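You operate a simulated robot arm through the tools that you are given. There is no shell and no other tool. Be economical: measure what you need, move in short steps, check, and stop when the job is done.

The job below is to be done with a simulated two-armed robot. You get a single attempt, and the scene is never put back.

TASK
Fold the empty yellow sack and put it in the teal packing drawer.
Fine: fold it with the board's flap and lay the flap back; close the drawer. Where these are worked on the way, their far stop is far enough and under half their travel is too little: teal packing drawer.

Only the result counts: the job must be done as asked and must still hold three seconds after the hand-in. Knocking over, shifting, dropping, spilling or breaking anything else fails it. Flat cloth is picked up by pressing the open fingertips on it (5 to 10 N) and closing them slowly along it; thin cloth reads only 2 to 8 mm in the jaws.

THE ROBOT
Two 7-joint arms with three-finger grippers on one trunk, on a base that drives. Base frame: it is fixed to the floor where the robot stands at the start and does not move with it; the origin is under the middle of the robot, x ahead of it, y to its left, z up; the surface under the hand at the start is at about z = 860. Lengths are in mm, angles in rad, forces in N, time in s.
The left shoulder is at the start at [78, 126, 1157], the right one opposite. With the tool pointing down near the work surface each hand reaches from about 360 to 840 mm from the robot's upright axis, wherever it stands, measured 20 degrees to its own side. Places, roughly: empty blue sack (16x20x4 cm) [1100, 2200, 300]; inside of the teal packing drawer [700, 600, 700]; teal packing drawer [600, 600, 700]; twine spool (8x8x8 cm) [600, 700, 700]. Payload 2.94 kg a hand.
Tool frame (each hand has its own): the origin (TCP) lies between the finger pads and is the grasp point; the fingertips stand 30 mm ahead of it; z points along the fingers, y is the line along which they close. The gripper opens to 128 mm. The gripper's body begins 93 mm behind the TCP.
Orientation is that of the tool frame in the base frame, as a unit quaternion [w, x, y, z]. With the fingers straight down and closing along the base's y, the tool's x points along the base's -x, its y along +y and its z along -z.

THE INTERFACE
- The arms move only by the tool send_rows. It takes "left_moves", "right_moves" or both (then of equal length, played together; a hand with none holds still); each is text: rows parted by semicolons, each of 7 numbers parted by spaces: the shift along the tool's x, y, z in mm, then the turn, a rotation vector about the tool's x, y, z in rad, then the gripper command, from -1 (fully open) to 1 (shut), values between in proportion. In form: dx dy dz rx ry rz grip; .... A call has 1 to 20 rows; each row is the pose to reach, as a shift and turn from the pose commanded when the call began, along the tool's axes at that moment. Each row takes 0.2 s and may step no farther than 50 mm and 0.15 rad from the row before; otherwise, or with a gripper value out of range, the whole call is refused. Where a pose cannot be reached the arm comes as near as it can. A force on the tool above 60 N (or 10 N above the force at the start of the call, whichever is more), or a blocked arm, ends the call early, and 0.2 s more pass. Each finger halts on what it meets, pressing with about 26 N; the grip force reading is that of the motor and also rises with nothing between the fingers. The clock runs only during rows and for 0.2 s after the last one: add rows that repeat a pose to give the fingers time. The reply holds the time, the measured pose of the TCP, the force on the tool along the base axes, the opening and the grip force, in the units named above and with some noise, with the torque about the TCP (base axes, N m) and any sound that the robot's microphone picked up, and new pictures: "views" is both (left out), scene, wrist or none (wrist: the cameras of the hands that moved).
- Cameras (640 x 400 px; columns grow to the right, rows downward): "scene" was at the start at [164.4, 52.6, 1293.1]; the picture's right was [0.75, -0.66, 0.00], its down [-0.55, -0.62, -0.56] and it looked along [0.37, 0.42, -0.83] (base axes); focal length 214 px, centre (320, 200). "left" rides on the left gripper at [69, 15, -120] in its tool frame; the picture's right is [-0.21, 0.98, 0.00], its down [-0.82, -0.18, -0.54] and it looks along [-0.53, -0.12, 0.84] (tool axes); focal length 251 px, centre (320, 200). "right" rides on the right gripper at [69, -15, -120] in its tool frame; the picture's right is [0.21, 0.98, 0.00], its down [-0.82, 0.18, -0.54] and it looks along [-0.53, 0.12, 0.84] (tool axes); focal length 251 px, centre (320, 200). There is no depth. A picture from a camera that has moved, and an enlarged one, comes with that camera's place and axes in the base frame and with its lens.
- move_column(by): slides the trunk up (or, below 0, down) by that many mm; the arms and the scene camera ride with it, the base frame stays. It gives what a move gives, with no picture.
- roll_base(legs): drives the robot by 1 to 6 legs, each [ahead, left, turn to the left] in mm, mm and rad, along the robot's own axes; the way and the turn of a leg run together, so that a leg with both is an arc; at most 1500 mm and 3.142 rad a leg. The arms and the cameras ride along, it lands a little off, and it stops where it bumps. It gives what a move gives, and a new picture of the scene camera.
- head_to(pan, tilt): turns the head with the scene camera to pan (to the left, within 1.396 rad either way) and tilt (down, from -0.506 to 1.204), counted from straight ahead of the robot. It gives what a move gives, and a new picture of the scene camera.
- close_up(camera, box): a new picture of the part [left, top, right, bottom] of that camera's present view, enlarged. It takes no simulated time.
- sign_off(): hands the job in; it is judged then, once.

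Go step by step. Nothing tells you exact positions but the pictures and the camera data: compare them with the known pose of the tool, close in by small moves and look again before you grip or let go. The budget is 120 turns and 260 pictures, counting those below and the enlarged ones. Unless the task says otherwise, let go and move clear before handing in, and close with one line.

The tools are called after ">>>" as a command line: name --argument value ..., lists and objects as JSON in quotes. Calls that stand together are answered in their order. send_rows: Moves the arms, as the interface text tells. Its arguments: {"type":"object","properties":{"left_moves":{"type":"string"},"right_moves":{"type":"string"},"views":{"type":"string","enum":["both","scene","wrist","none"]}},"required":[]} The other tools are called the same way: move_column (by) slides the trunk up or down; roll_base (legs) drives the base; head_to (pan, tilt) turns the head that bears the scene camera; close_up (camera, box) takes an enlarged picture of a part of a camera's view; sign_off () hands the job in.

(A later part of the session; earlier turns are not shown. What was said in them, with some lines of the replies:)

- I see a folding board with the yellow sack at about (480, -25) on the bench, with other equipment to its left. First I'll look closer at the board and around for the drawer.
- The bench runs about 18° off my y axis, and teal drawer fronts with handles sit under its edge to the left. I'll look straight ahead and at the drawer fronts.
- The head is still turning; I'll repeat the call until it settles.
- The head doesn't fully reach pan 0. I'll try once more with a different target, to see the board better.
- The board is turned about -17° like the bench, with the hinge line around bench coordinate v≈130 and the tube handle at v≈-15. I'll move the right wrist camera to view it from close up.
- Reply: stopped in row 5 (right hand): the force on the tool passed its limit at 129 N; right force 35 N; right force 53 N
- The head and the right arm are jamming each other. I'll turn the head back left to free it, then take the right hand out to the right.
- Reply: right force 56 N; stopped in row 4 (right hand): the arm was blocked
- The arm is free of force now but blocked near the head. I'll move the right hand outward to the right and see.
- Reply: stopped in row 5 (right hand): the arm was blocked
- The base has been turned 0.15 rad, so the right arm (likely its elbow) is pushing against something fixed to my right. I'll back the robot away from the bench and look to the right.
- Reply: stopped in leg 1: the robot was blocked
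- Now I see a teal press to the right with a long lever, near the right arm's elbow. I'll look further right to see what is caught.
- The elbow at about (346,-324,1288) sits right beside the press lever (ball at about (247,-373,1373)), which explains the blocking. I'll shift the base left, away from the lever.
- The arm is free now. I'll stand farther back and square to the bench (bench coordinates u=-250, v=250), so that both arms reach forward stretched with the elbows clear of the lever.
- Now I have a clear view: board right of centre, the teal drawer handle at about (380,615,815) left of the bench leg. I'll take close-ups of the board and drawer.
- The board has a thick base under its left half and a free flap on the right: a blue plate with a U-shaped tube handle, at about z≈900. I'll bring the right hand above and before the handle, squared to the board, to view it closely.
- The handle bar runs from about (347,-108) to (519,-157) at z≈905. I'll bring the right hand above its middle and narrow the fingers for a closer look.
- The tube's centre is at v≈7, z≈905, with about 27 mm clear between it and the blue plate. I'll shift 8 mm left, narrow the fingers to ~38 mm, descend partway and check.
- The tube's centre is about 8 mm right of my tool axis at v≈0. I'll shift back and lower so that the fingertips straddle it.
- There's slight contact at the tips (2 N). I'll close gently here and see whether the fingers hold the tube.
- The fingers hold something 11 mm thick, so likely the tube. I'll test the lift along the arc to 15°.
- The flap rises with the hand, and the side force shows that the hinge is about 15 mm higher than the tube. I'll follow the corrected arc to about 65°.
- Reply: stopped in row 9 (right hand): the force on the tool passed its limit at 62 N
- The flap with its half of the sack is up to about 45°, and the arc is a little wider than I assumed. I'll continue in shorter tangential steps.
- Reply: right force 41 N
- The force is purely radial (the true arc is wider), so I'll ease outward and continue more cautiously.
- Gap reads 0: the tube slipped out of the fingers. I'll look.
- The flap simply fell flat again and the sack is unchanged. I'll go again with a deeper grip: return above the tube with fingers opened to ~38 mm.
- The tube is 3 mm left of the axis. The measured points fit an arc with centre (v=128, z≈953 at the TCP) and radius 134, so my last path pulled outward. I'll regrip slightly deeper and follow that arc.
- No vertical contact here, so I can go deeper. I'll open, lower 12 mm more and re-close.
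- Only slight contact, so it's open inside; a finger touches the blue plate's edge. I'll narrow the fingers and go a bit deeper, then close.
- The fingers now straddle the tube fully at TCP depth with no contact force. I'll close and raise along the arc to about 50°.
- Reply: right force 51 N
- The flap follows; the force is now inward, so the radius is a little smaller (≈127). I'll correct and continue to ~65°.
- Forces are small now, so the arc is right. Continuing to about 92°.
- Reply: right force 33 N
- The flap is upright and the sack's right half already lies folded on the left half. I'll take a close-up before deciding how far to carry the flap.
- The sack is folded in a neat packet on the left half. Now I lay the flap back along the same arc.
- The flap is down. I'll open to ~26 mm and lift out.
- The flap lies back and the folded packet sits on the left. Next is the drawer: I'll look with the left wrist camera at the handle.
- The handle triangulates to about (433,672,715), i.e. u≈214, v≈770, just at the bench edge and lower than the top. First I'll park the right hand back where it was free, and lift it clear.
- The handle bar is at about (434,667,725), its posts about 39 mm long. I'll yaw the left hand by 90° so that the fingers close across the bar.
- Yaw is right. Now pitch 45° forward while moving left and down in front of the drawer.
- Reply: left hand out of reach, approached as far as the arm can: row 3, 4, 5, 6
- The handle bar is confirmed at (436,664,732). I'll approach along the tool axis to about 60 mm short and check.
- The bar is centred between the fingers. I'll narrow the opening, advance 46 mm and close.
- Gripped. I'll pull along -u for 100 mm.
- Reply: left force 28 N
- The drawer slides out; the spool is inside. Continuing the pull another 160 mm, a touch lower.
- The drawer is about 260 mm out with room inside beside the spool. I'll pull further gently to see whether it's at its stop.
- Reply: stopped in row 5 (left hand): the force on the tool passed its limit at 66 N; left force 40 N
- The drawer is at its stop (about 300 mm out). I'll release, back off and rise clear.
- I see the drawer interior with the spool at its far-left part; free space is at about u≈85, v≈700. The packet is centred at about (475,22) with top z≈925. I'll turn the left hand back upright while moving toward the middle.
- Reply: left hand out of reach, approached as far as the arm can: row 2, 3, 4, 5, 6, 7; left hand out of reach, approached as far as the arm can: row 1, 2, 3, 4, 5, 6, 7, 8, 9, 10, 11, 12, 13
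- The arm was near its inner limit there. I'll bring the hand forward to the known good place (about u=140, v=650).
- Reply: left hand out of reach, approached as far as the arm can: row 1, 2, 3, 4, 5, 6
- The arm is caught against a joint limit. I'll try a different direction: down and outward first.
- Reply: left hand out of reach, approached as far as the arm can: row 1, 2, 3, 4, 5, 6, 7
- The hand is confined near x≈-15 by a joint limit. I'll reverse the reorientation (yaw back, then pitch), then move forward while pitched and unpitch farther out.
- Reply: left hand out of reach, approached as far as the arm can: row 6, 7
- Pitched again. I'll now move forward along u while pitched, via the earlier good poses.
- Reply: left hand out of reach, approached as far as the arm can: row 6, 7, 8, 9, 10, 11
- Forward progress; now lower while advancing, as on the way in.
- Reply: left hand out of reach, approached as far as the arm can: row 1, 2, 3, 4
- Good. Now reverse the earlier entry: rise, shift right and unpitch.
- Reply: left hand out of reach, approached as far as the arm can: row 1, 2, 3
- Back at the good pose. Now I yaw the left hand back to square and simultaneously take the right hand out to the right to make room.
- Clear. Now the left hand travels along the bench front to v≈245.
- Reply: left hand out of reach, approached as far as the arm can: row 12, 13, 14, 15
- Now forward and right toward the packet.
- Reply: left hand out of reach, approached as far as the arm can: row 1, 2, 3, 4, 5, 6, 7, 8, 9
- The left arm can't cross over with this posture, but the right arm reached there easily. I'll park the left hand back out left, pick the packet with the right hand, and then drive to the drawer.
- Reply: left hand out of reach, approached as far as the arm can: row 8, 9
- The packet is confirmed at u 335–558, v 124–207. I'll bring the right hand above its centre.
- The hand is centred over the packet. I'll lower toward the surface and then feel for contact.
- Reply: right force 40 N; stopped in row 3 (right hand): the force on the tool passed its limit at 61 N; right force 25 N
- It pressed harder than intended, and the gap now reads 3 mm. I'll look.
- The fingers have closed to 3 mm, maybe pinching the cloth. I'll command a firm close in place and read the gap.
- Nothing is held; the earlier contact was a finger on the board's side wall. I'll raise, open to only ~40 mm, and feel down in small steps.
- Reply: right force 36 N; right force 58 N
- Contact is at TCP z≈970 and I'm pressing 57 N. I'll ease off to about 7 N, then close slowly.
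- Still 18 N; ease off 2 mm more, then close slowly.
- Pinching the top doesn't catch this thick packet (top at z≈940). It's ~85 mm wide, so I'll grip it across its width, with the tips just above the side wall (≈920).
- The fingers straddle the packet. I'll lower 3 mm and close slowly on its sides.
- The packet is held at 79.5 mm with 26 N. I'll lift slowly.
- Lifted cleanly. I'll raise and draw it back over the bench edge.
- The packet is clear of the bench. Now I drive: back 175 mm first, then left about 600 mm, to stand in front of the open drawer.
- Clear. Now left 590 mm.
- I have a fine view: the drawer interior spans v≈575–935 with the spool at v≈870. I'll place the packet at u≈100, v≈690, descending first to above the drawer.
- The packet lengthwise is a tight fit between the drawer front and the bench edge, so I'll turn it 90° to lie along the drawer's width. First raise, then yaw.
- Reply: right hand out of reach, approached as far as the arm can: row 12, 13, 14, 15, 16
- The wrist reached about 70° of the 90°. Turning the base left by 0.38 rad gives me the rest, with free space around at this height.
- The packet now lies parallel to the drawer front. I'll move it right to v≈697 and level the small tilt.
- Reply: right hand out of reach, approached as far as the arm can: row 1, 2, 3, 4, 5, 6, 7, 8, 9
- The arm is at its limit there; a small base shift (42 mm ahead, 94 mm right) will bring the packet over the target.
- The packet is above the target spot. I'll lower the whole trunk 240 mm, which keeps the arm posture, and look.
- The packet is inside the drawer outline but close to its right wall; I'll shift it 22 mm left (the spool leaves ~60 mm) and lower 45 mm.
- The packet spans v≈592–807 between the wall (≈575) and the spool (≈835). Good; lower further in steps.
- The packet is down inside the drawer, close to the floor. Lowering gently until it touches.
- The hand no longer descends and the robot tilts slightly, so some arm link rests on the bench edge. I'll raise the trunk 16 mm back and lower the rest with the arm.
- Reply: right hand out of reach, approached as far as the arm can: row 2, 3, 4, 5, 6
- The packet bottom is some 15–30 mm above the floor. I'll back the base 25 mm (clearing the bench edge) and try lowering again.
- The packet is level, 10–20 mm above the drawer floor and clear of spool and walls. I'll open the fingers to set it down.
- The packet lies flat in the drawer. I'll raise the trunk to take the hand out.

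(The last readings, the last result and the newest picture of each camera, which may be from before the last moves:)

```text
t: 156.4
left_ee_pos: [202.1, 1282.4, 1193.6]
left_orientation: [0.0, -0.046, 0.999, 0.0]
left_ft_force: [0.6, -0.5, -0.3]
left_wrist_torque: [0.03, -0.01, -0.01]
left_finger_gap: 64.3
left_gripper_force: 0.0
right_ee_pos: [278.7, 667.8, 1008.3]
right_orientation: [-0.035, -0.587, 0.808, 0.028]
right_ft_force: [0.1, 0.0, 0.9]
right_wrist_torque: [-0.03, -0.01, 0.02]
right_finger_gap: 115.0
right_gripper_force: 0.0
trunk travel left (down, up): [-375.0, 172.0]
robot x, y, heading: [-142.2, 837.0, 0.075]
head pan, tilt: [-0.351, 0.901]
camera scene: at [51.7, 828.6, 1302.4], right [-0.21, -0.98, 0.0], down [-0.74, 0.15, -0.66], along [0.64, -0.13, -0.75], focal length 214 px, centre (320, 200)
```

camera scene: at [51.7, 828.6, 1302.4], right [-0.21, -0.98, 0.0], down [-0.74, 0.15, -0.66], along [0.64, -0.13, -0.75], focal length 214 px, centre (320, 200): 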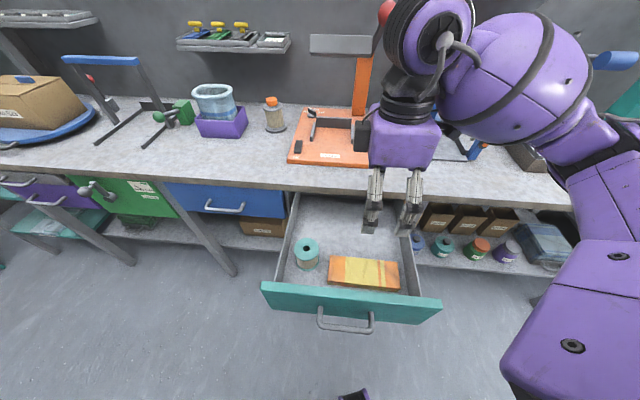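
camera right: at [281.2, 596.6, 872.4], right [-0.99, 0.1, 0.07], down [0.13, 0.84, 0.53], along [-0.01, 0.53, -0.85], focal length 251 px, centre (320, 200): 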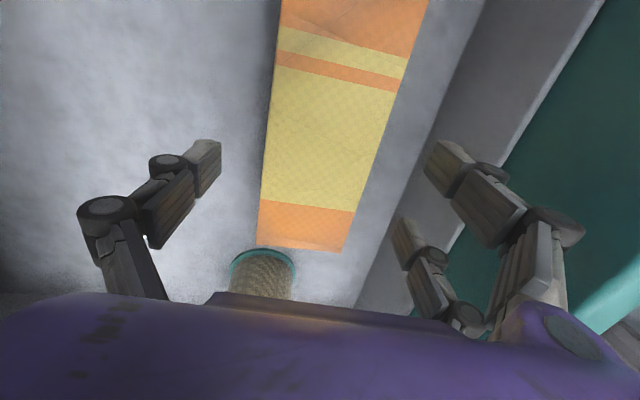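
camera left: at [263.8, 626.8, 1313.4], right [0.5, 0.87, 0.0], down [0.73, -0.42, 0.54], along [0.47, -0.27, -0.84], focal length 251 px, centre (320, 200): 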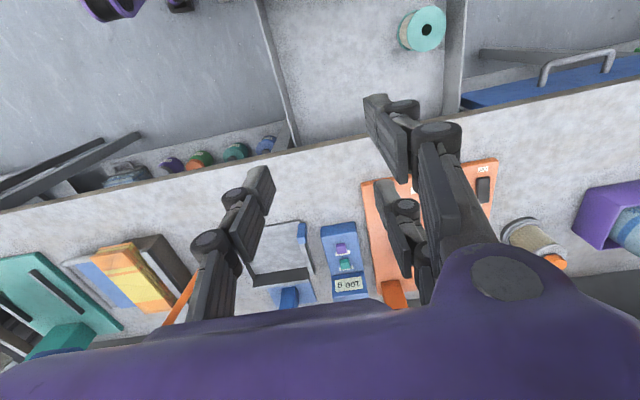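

The sack is in the drawer. To close it, I'll grip the handle with the left hand as when opening, then push by driving. First drive to u≈-449, v≈252, square to the bench.

>>> roll_base --legs '[[-60, 20, 0], [0, 0, -0.378], [0, -505, 0]]'

```text
t: 163.0
left_ee_pos: [136.2, 667.5, 1194.4]
left_orientation: [-0.001, 0.141, 0.99, 0.0]
left_ft_force: [-1.0, 0.9, 0.2]
left_wrist_torque: [-0.01, 0.01, -0.02]
left_finger_gap: 63.6
left_gripper_force: 0.1
right_ee_pos: [-19.0, 66.8, 1008.0]
right_orientation: [-0.03, -0.427, 0.903, 0.035]
right_ft_force: [0.0, 0.4, 0.1]
right_wrist_torque: [0.01, 0.0, -0.02]
right_finger_gap: 115.1
right_gripper_force: 0.0
trunk travel left (down, up): [-375.0, 172.0]
robot x, y, heading: [-347.3, 375.3, -0.299]
head pan, tilt: [-0.351, 0.901]
camera scene: at [-171.3, 299.7, 1302.1], right [-0.55, -0.84, 0.0], down [-0.63, 0.42, -0.65], along [0.55, -0.36, -0.76], focal length 214 px, centre (320, 200)
```

scene: 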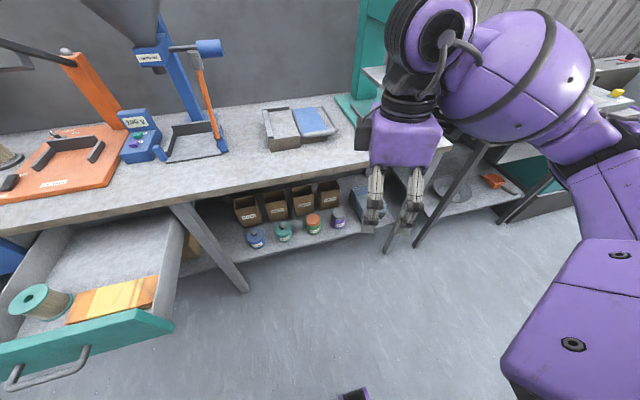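

Now in position (u≈-443, v≈255). I repeat the left hand's earlier approach: yaw 90°.

>>> send_rows --left_moves "-4 -2 8 0 0 0.144 0.2; -8 -4 16 0 0 0.288 0.2; -12 -6 24 0 0 0.432 0.2; -16 -8 32 0 0 0.577 0.2; -19 -10 42 0 0 0.721 0.2; -19 -10 42 0 0 0.865 0.2; -19 -10 42 0 0 1.01 0.2; -19 -10 42 0 0 1.154 0.2; -19 -10 42 0 0 1.298 0.2; -19 -10 42 0 0 1.443 0.2; -19 -10 42 0 0 1.587 0.2; -19 -10 42 0 0 1.587 0.2" --views "none"

>>> send_rows --left_moves "17 -6 20 -0.131 0 0 0.2; 34 -12 45 -0.262 0 0 0.2; 51 -18 80 -0.393 0 0 0.2; 68 -24 115 -0.524 0 0 0.2; 85 -30 150 -0.655 0 0 0.2; 101 -30 190 -0.785 0 0 0.2; 101 -30 230 -0.785 0 0 0.2; 101 -30 260 -0.785 0 0 0.2; 101 -30 260 -0.785 0 0 0.2" --views "both"

```text
t: 165.6
left_ee_pos: [151.7, 651.5, 1152.0]
left_orientation: [0.0, 0.805, 0.593, 0.0]
left_ft_force: [-0.1, -0.3, 0.3]
left_wrist_torque: [-0.02, -0.01, 0.01]
left_finger_gap: 51.2
left_gripper_force: 0.1
right_ee_pos: [-19.9, 67.6, 1008.6]
right_orientation: [-0.03, -0.426, 0.903, 0.035]
right_ft_force: [0.5, -0.2, 0.6]
right_wrist_torque: [0.02, -0.01, 0.02]
right_finger_gap: 115.3
right_gripper_force: 0.0
trunk travel left (down, up): [-375.0, 172.0]
robot x, y, heading: [-350.4, 378.2, -0.299]
head pan, tilt: [-0.351, 0.901]
```

```text
t: 167.6
left_ee_pos: [150.2, 757.1, 891.3]
left_orientation: [0.307, 0.744, 0.548, 0.226]
left_ft_force: [0.1, 0.1, 0.0]
left_wrist_torque: [0.01, 0.01, 0.0]
left_finger_gap: 51.1
left_gripper_force: 0.1
right_ee_pos: [-20.5, 66.3, 1008.4]
right_orientation: [-0.031, -0.427, 0.903, 0.035]
right_ft_force: [0.6, -1.0, -0.4]
right_wrist_torque: [0.0, 0.01, 0.04]
right_finger_gap: 115.1
right_gripper_force: 0.0
trunk travel left (down, up): [-375.0, 172.0]
robot x, y, heading: [-348.6, 377.9, -0.297]
head pan, tilt: [-0.351, 0.901]
camera scene: at [-171.2, 299.7, 1302.0], right [-0.55, -0.84, 0.0], down [-0.63, 0.42, -0.65], along [0.55, -0.36, -0.76], focal length 214 px, centre (320, 200)
camera left: at [98.6, 845.2, 986.4], right [0.6, -0.41, 0.69], down [-0.73, -0.63, 0.26], along [0.33, -0.66, -0.68], focal length 251 px, centre (320, 200)
```

scene: 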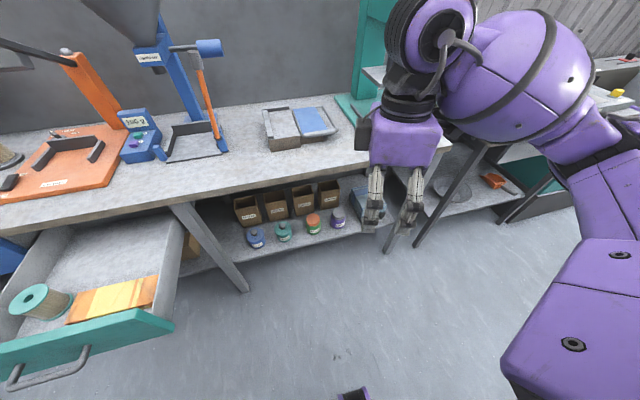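
left: 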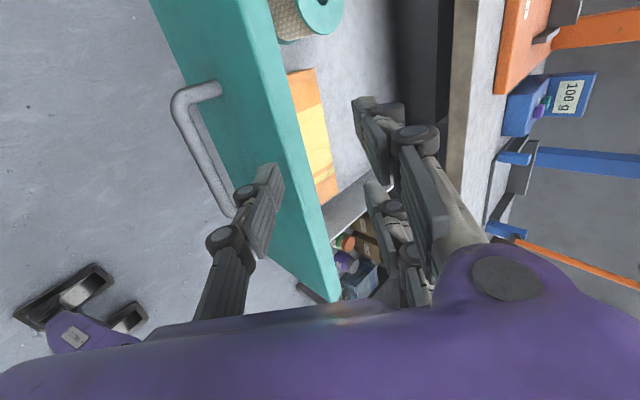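

The handle should be at u≈-81, z≈732, just below the hand. I'll move back 63 mm, then down 95 mm, in front of it.

>>> send_rows --left_moves "0 -15 -15 0 0 0 0.2; 0 -30 -30 0 0 0 0.2; 0 -45 -45 0 0 0 0.2; 0 -62 -28 0 0 0 0.2; 0 -79 -11 0 0 0 0.2; 0 -96 6 0 0 0 0.2; 0 -112 22 0 0 0 0.2; 0 -112 22 0 0 0 0.2" --views "wrist"

```text
t: 169.4
left_ee_pos: [90.4, 777.7, 797.3]
left_orientation: [0.307, 0.744, 0.549, 0.227]
left_ft_force: [-0.1, -0.6, -0.1]
left_wrist_torque: [-0.02, 0.03, -0.02]
left_finger_gap: 51.3
left_gripper_force: 0.2
right_ee_pos: [-19.4, 66.9, 1009.1]
right_orientation: [-0.031, -0.426, 0.904, 0.036]
right_ft_force: [-0.2, 0.1, -0.8]
right_wrist_torque: [0.01, -0.02, -0.02]
right_finger_gap: 115.2
right_gripper_force: 0.1
trunk travel left (down, up): [-375.0, 172.0]
robot x, y, heading: [-347.7, 378.1, -0.296]
head pan, tilt: [-0.351, 0.901]
camera left: at [40.0, 866.3, 893.5], right [0.6, -0.41, 0.69], down [-0.73, -0.63, 0.26], along [0.33, -0.66, -0.68], focal length 251 px, centre (320, 200)
```

left: 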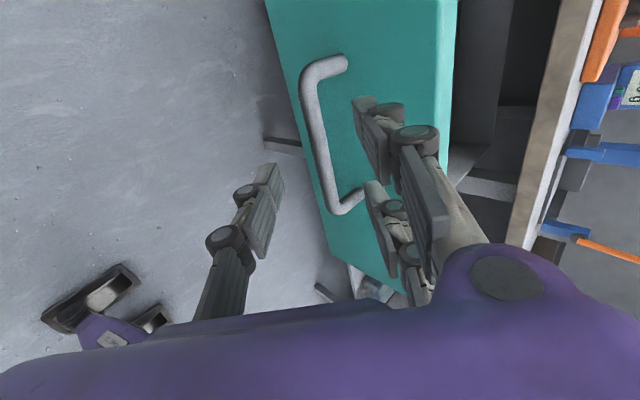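

The bar is centred between the fingers again. Advance 76 mm with narrowed fingers and close.

>>> send_rows --left_moves "0 1 18 0 0 0 0.45; 0 1 36 0 0 0 0.45; 0 1 52 0 0 0 0.45; 0 1 66 0 0 0 0.45; 0 1 76 0 0 0 0.45; 0 1 76 0 0 0 0.6; 0 1 76 0 0 0 0.8; 0 1 76 0 0 0 1; 0 1 76 0 0 0 1; 0 1 76 0 0 0 1" --views "wrist"

```text
t: 171.6
left_ee_pos: [141.7, 759.7, 743.6]
left_orientation: [0.307, 0.744, 0.549, 0.226]
left_ft_force: [4.5, -1.2, -2.2]
left_wrist_torque: [-0.12, 0.04, 0.62]
left_finger_gap: 13.0
left_gripper_force: 38.7
right_ee_pos: [-18.7, 67.1, 1008.6]
right_orientation: [-0.03, -0.426, 0.903, 0.035]
right_ft_force: [0.5, -0.2, -0.3]
right_wrist_torque: [0.02, 0.02, 0.01]
right_finger_gap: 115.3
right_gripper_force: 0.2
trunk travel left (down, up): [-375.0, 172.0]
robot x, y, heading: [-347.6, 381.2, -0.296]
head pan, tilt: [-0.351, 0.901]
camera left: at [91.3, 849.2, 838.7], right [0.6, -0.41, 0.69], down [-0.73, -0.63, 0.26], along [0.33, -0.66, -0.68], focal length 251 px, centre (320, 200)
```

left: 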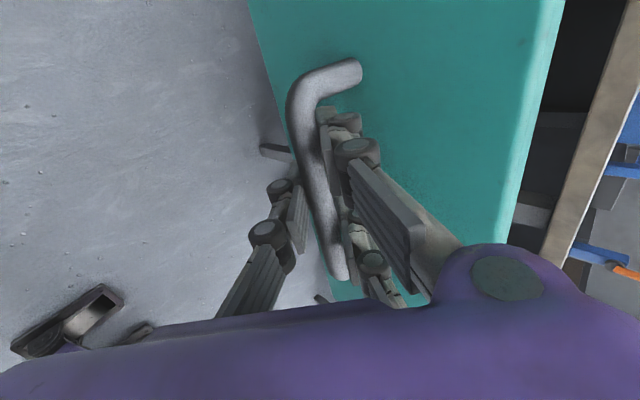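

Gripped. I push the drawer in with the arm, 170 mm first.

>>> send_rows --left_moves "0 7 7 0 0 0 1; 0 17 17 0 0 0 1; 0 28 28 0 0 0 1; 0 39 39 0 0 0 1; 0 50 50 0 0 0 1; 0 61 61 0 0 0 1; 0 72 72 0 0 0 1; 0 83 83 0 0 0 1; 0 94 94 0 0 0 1; 0 105 105 0 0 0 1; 0 115 115 0 0 0 1; 0 120 120 0 0 0 1; 0 120 120 0 0 0 1" --views "none"

```text
t: 174.4
left_ee_pos: [306.9, 708.9, 742.2]
left_orientation: [0.307, 0.745, 0.548, 0.225]
left_ft_force: [-5.5, -14.4, -17.6]
left_wrist_torque: [-0.55, 0.07, 0.32]
left_finger_gap: 14.0
left_gripper_force: 37.9
right_ee_pos: [-19.4, 66.5, 1007.8]
right_orientation: [-0.031, -0.426, 0.903, 0.035]
right_ft_force: [0.3, -0.7, 0.0]
right_wrist_torque: [0.01, -0.01, -0.01]
right_finger_gap: 115.2
right_gripper_force: 0.0
trunk travel left (down, up): [-375.0, 172.0]
robot x, y, heading: [-346.8, 376.5, -0.302]
head pan, tilt: [-0.351, 0.901]
```

Continuing 75 mm with the arm.

>>> send_rows --left_moves "-2 9 12 0 0 0 1; -3 20 23 0 0 0 1; -3 30 33 0 0 0 1; -3 41 44 0 0 0 1; -3 52 55 0 0 0 1; -3 52 55 0 0 0 1" --views "none"

>>> roll_base --legs '[[35, 0, 0]]'

```text
t: 175.8
left_ee_pos: [375.6, 687.5, 737.8]
left_orientation: [0.305, 0.744, 0.55, 0.226]
left_ft_force: [2.7, 6.8, -17.1]
left_wrist_torque: [0.18, -0.15, 0.46]
left_finger_gap: 15.4
left_gripper_force: 34.4
right_ee_pos: [-17.9, 68.8, 1007.2]
right_orientation: [-0.03, -0.426, 0.904, 0.035]
right_ft_force: [-0.2, -0.2, -0.2]
right_wrist_torque: [-0.05, 0.01, 0.03]
right_finger_gap: 115.2
right_gripper_force: 0.0
trunk travel left (down, up): [-375.0, 172.0]
robot x, y, heading: [-350.0, 380.8, -0.301]
head pan, tilt: [-0.351, 0.901]
```

```text
t: 176.7
left_ee_pos: [409.2, 675.8, 737.4]
left_orientation: [0.306, 0.744, 0.55, 0.225]
left_ft_force: [2.3, 12.7, -19.2]
left_wrist_torque: [-0.28, -0.03, -0.18]
left_finger_gap: 15.0
left_gripper_force: 34.2
right_ee_pos: [15.9, 57.3, 1007.9]
right_orientation: [-0.03, -0.427, 0.903, 0.035]
right_ft_force: [0.0, -0.2, -0.7]
right_wrist_torque: [0.0, 0.03, -0.01]
right_finger_gap: 115.0
right_gripper_force: 0.0
trunk travel left (down, up): [-375.0, 172.0]
robot x, y, heading: [-318.0, 367.4, -0.302]
head pan, tilt: [-0.351, 0.901]
camera scene: at [-135.5, 291.6, 1301.7], right [-0.55, -0.84, 0.0], down [-0.64, 0.41, -0.65], along [0.54, -0.36, -0.76], focal length 214 px, centre (320, 200)
```

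scene: 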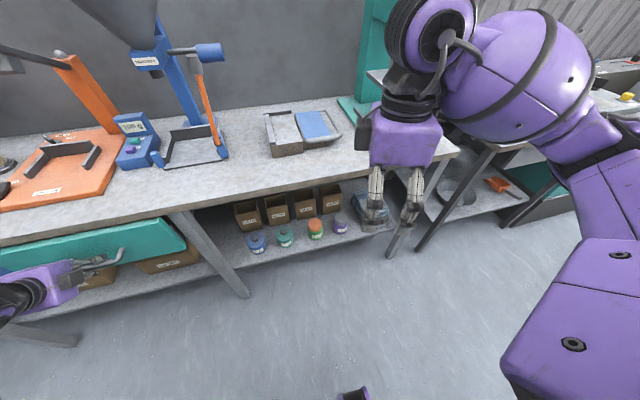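

About 21 mm remain; push until the stop with the arm.

>>> send_rows --left_moves "0 5 5 0 0 0 1; 0 10 10 0 0 0 1; 0 14 14 0 0 0 1; 0 17 17 0 0 0 1; 0 19 19 0 0 0 1; 0 19 19 0 0 0 1" --views "wrist"

```text
t: 178.1
left_ee_pos: [433.5, 667.8, 737.7]
left_orientation: [0.305, 0.745, 0.549, 0.226]
left_ft_force: [3.0, 8.1, -14.4]
left_wrist_torque: [-0.19, -0.05, 0.28]
left_finger_gap: 13.7
left_gripper_force: 34.4
right_ee_pos: [14.4, 57.7, 1006.2]
right_orientation: [-0.031, -0.427, 0.903, 0.035]
right_ft_force: [0.7, 0.6, 0.1]
right_wrist_torque: [0.02, 0.0, -0.01]
right_finger_gap: 114.9
right_gripper_force: 0.0
trunk travel left (down, up): [-375.0, 172.0]
robot x, y, heading: [-312.9, 366.8, -0.298]
head pan, tilt: [-0.351, 0.901]
camera left: at [383.1, 756.6, 833.0], right [0.6, -0.41, 0.69], down [-0.73, -0.64, 0.26], along [0.33, -0.65, -0.68], focal length 251 px, centre (320, 200)
```

left: 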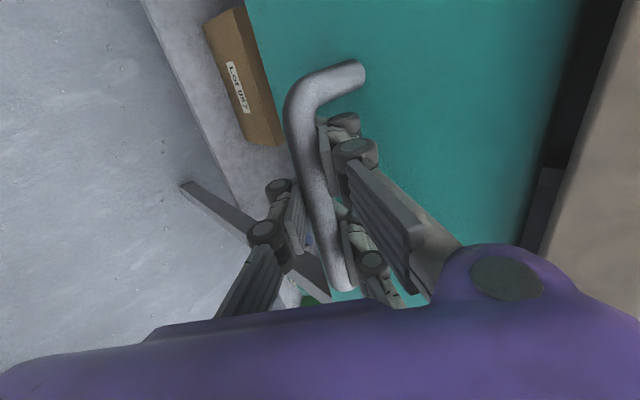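

The view matches the closed drawer, but there's no resistance yet. I'll push a few mm more to feel the stop.

>>> send_rows --left_moves "0 3 3 0 0 0 1; 0 6 6 0 0 0 1; 0 9 9 0 0 0 1; 0 9 9 0 0 0 1" --views "wrist"

```text
t: 179.1
left_ee_pos: [439.5, 666.1, 734.6]
left_orientation: [0.302, 0.745, 0.551, 0.223]
left_ft_force: [-35.1, 9.6, -11.9]
left_wrist_torque: [-0.56, -0.18, 0.05]
left_finger_gap: 12.0
left_gripper_force: 31.7
right_ee_pos: [12.0, 58.6, 1009.0]
right_orientation: [-0.03, -0.427, 0.903, 0.034]
right_ft_force: [0.2, 0.2, 0.5]
right_wrist_torque: [0.02, -0.02, 0.03]
right_finger_gap: 115.3
right_gripper_force: 0.0
trunk travel left (down, up): [-375.0, 172.0]
robot x, y, heading: [-312.7, 367.6, -0.295]
head pan, tilt: [-0.351, 0.901]
camera left: at [389.7, 754.4, 831.3], right [0.61, -0.41, 0.68], down [-0.72, -0.64, 0.26], along [0.33, -0.65, -0.69], focal length 251 px, centre (320, 200)
```

left: 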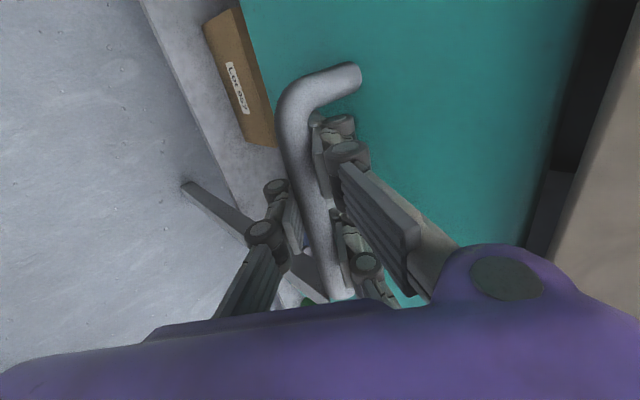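

The stop is felt (35 N): drawer closed. I'll open and back away diagonally, then up.

>>> send_rows --left_moves "0 -2 -4 0 0 0 0.85; 0 -2 -4 0 0 0 0.65; 0 -2 -4 0 0 0 0.5; 0 -2 -4 0 0 0 0.45; 0 -2 -20 0 0 0 0.45; 0 -2 -45 0 0 0 0.45; 0 -2 -75 0 0 0 0.45; 0 -2 -105 0 0 0 0.45; 0 -2 -135 0 0 0 0.45; 0 -2 -160 0 0 0 0.45; 0 -2 -160 0 0 0 0.45" --views "wrist"

>>> head_to --pan 0.6 --tilt 0.8

```text
t: 181.4
left_ee_pos: [334.8, 694.8, 851.1]
left_orientation: [0.305, 0.745, 0.549, 0.226]
left_ft_force: [1.1, 0.1, 0.0]
left_wrist_torque: [0.01, 0.01, -0.01]
left_finger_gap: 35.2
left_gripper_force: 0.2
right_ee_pos: [14.4, 56.0, 1007.6]
right_orientation: [-0.03, -0.425, 0.904, 0.035]
right_ft_force: [0.9, -0.2, -1.3]
right_wrist_torque: [0.0, -0.01, 0.0]
right_finger_gap: 115.1
right_gripper_force: 0.0
trunk travel left (down, up): [-375.0, 172.0]
robot x, y, heading: [-317.8, 367.1, -0.3]
head pan, tilt: [-0.351, 0.901]
camera left: at [284.2, 783.6, 945.7], right [0.6, -0.41, 0.69], down [-0.73, -0.63, 0.26], along [0.33, -0.65, -0.68], focal length 251 px, centre (320, 200)
```

left: 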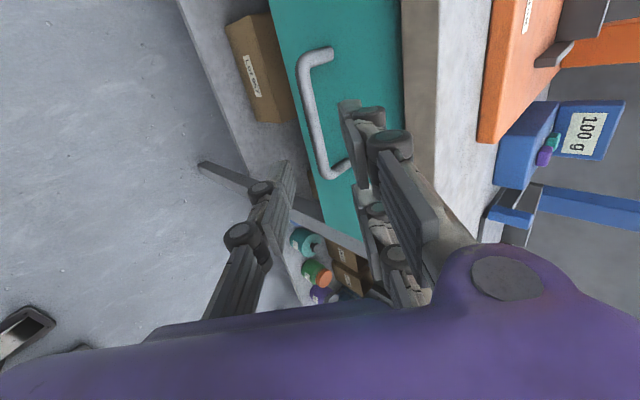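

```text
t: 182.7
left_ee_pos: [334.7, 696.4, 850.4]
left_orientation: [0.305, 0.744, 0.55, 0.227]
left_ft_force: [-0.2, 0.1, 0.1]
left_wrist_torque: [-0.05, -0.01, 0.0]
left_finger_gap: 35.1
left_gripper_force: 0.1
right_ee_pos: [13.7, 57.4, 1008.4]
right_orientation: [-0.03, -0.426, 0.903, 0.035]
right_ft_force: [-0.9, 0.1, -0.3]
right_wrist_torque: [-0.01, 0.02, 0.01]
right_finger_gap: 115.1
right_gripper_force: 0.0
trunk travel left (down, up): [-375.0, 172.0]
robot x, y, heading: [-317.7, 363.6, -0.302]
head pan, tilt: [0.6, 0.799]
camera scene: at [-126.1, 356.0, 1306.8], right [0.3, -0.96, 0.0], down [-0.68, -0.21, -0.7], along [0.67, 0.21, -0.72], focal length 214 px, centre (320, 200)
```

scene: 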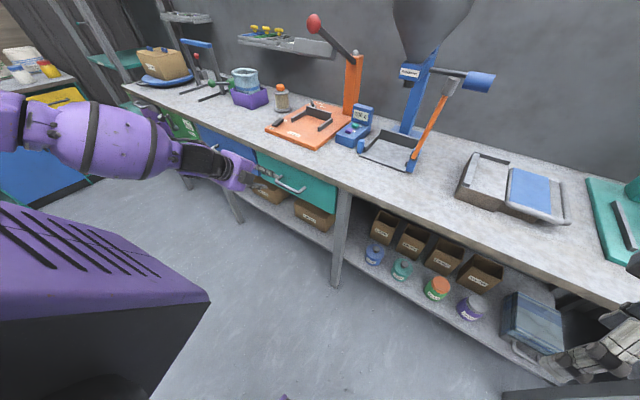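

The drawer is closed with the folded sack inside, the flap lies back on the board, and both hands are empty and clear. Handing in.

>>> sign_off

```text
The job is handed in.
```

The yellow sack is folded and lies in the closed teal drawer, and the board's flap is laid back. Early on, the right elbow pressed against the press lever and turned the base. I saw no sign that it moved anything, but I had no earlier view of the lever to compare.
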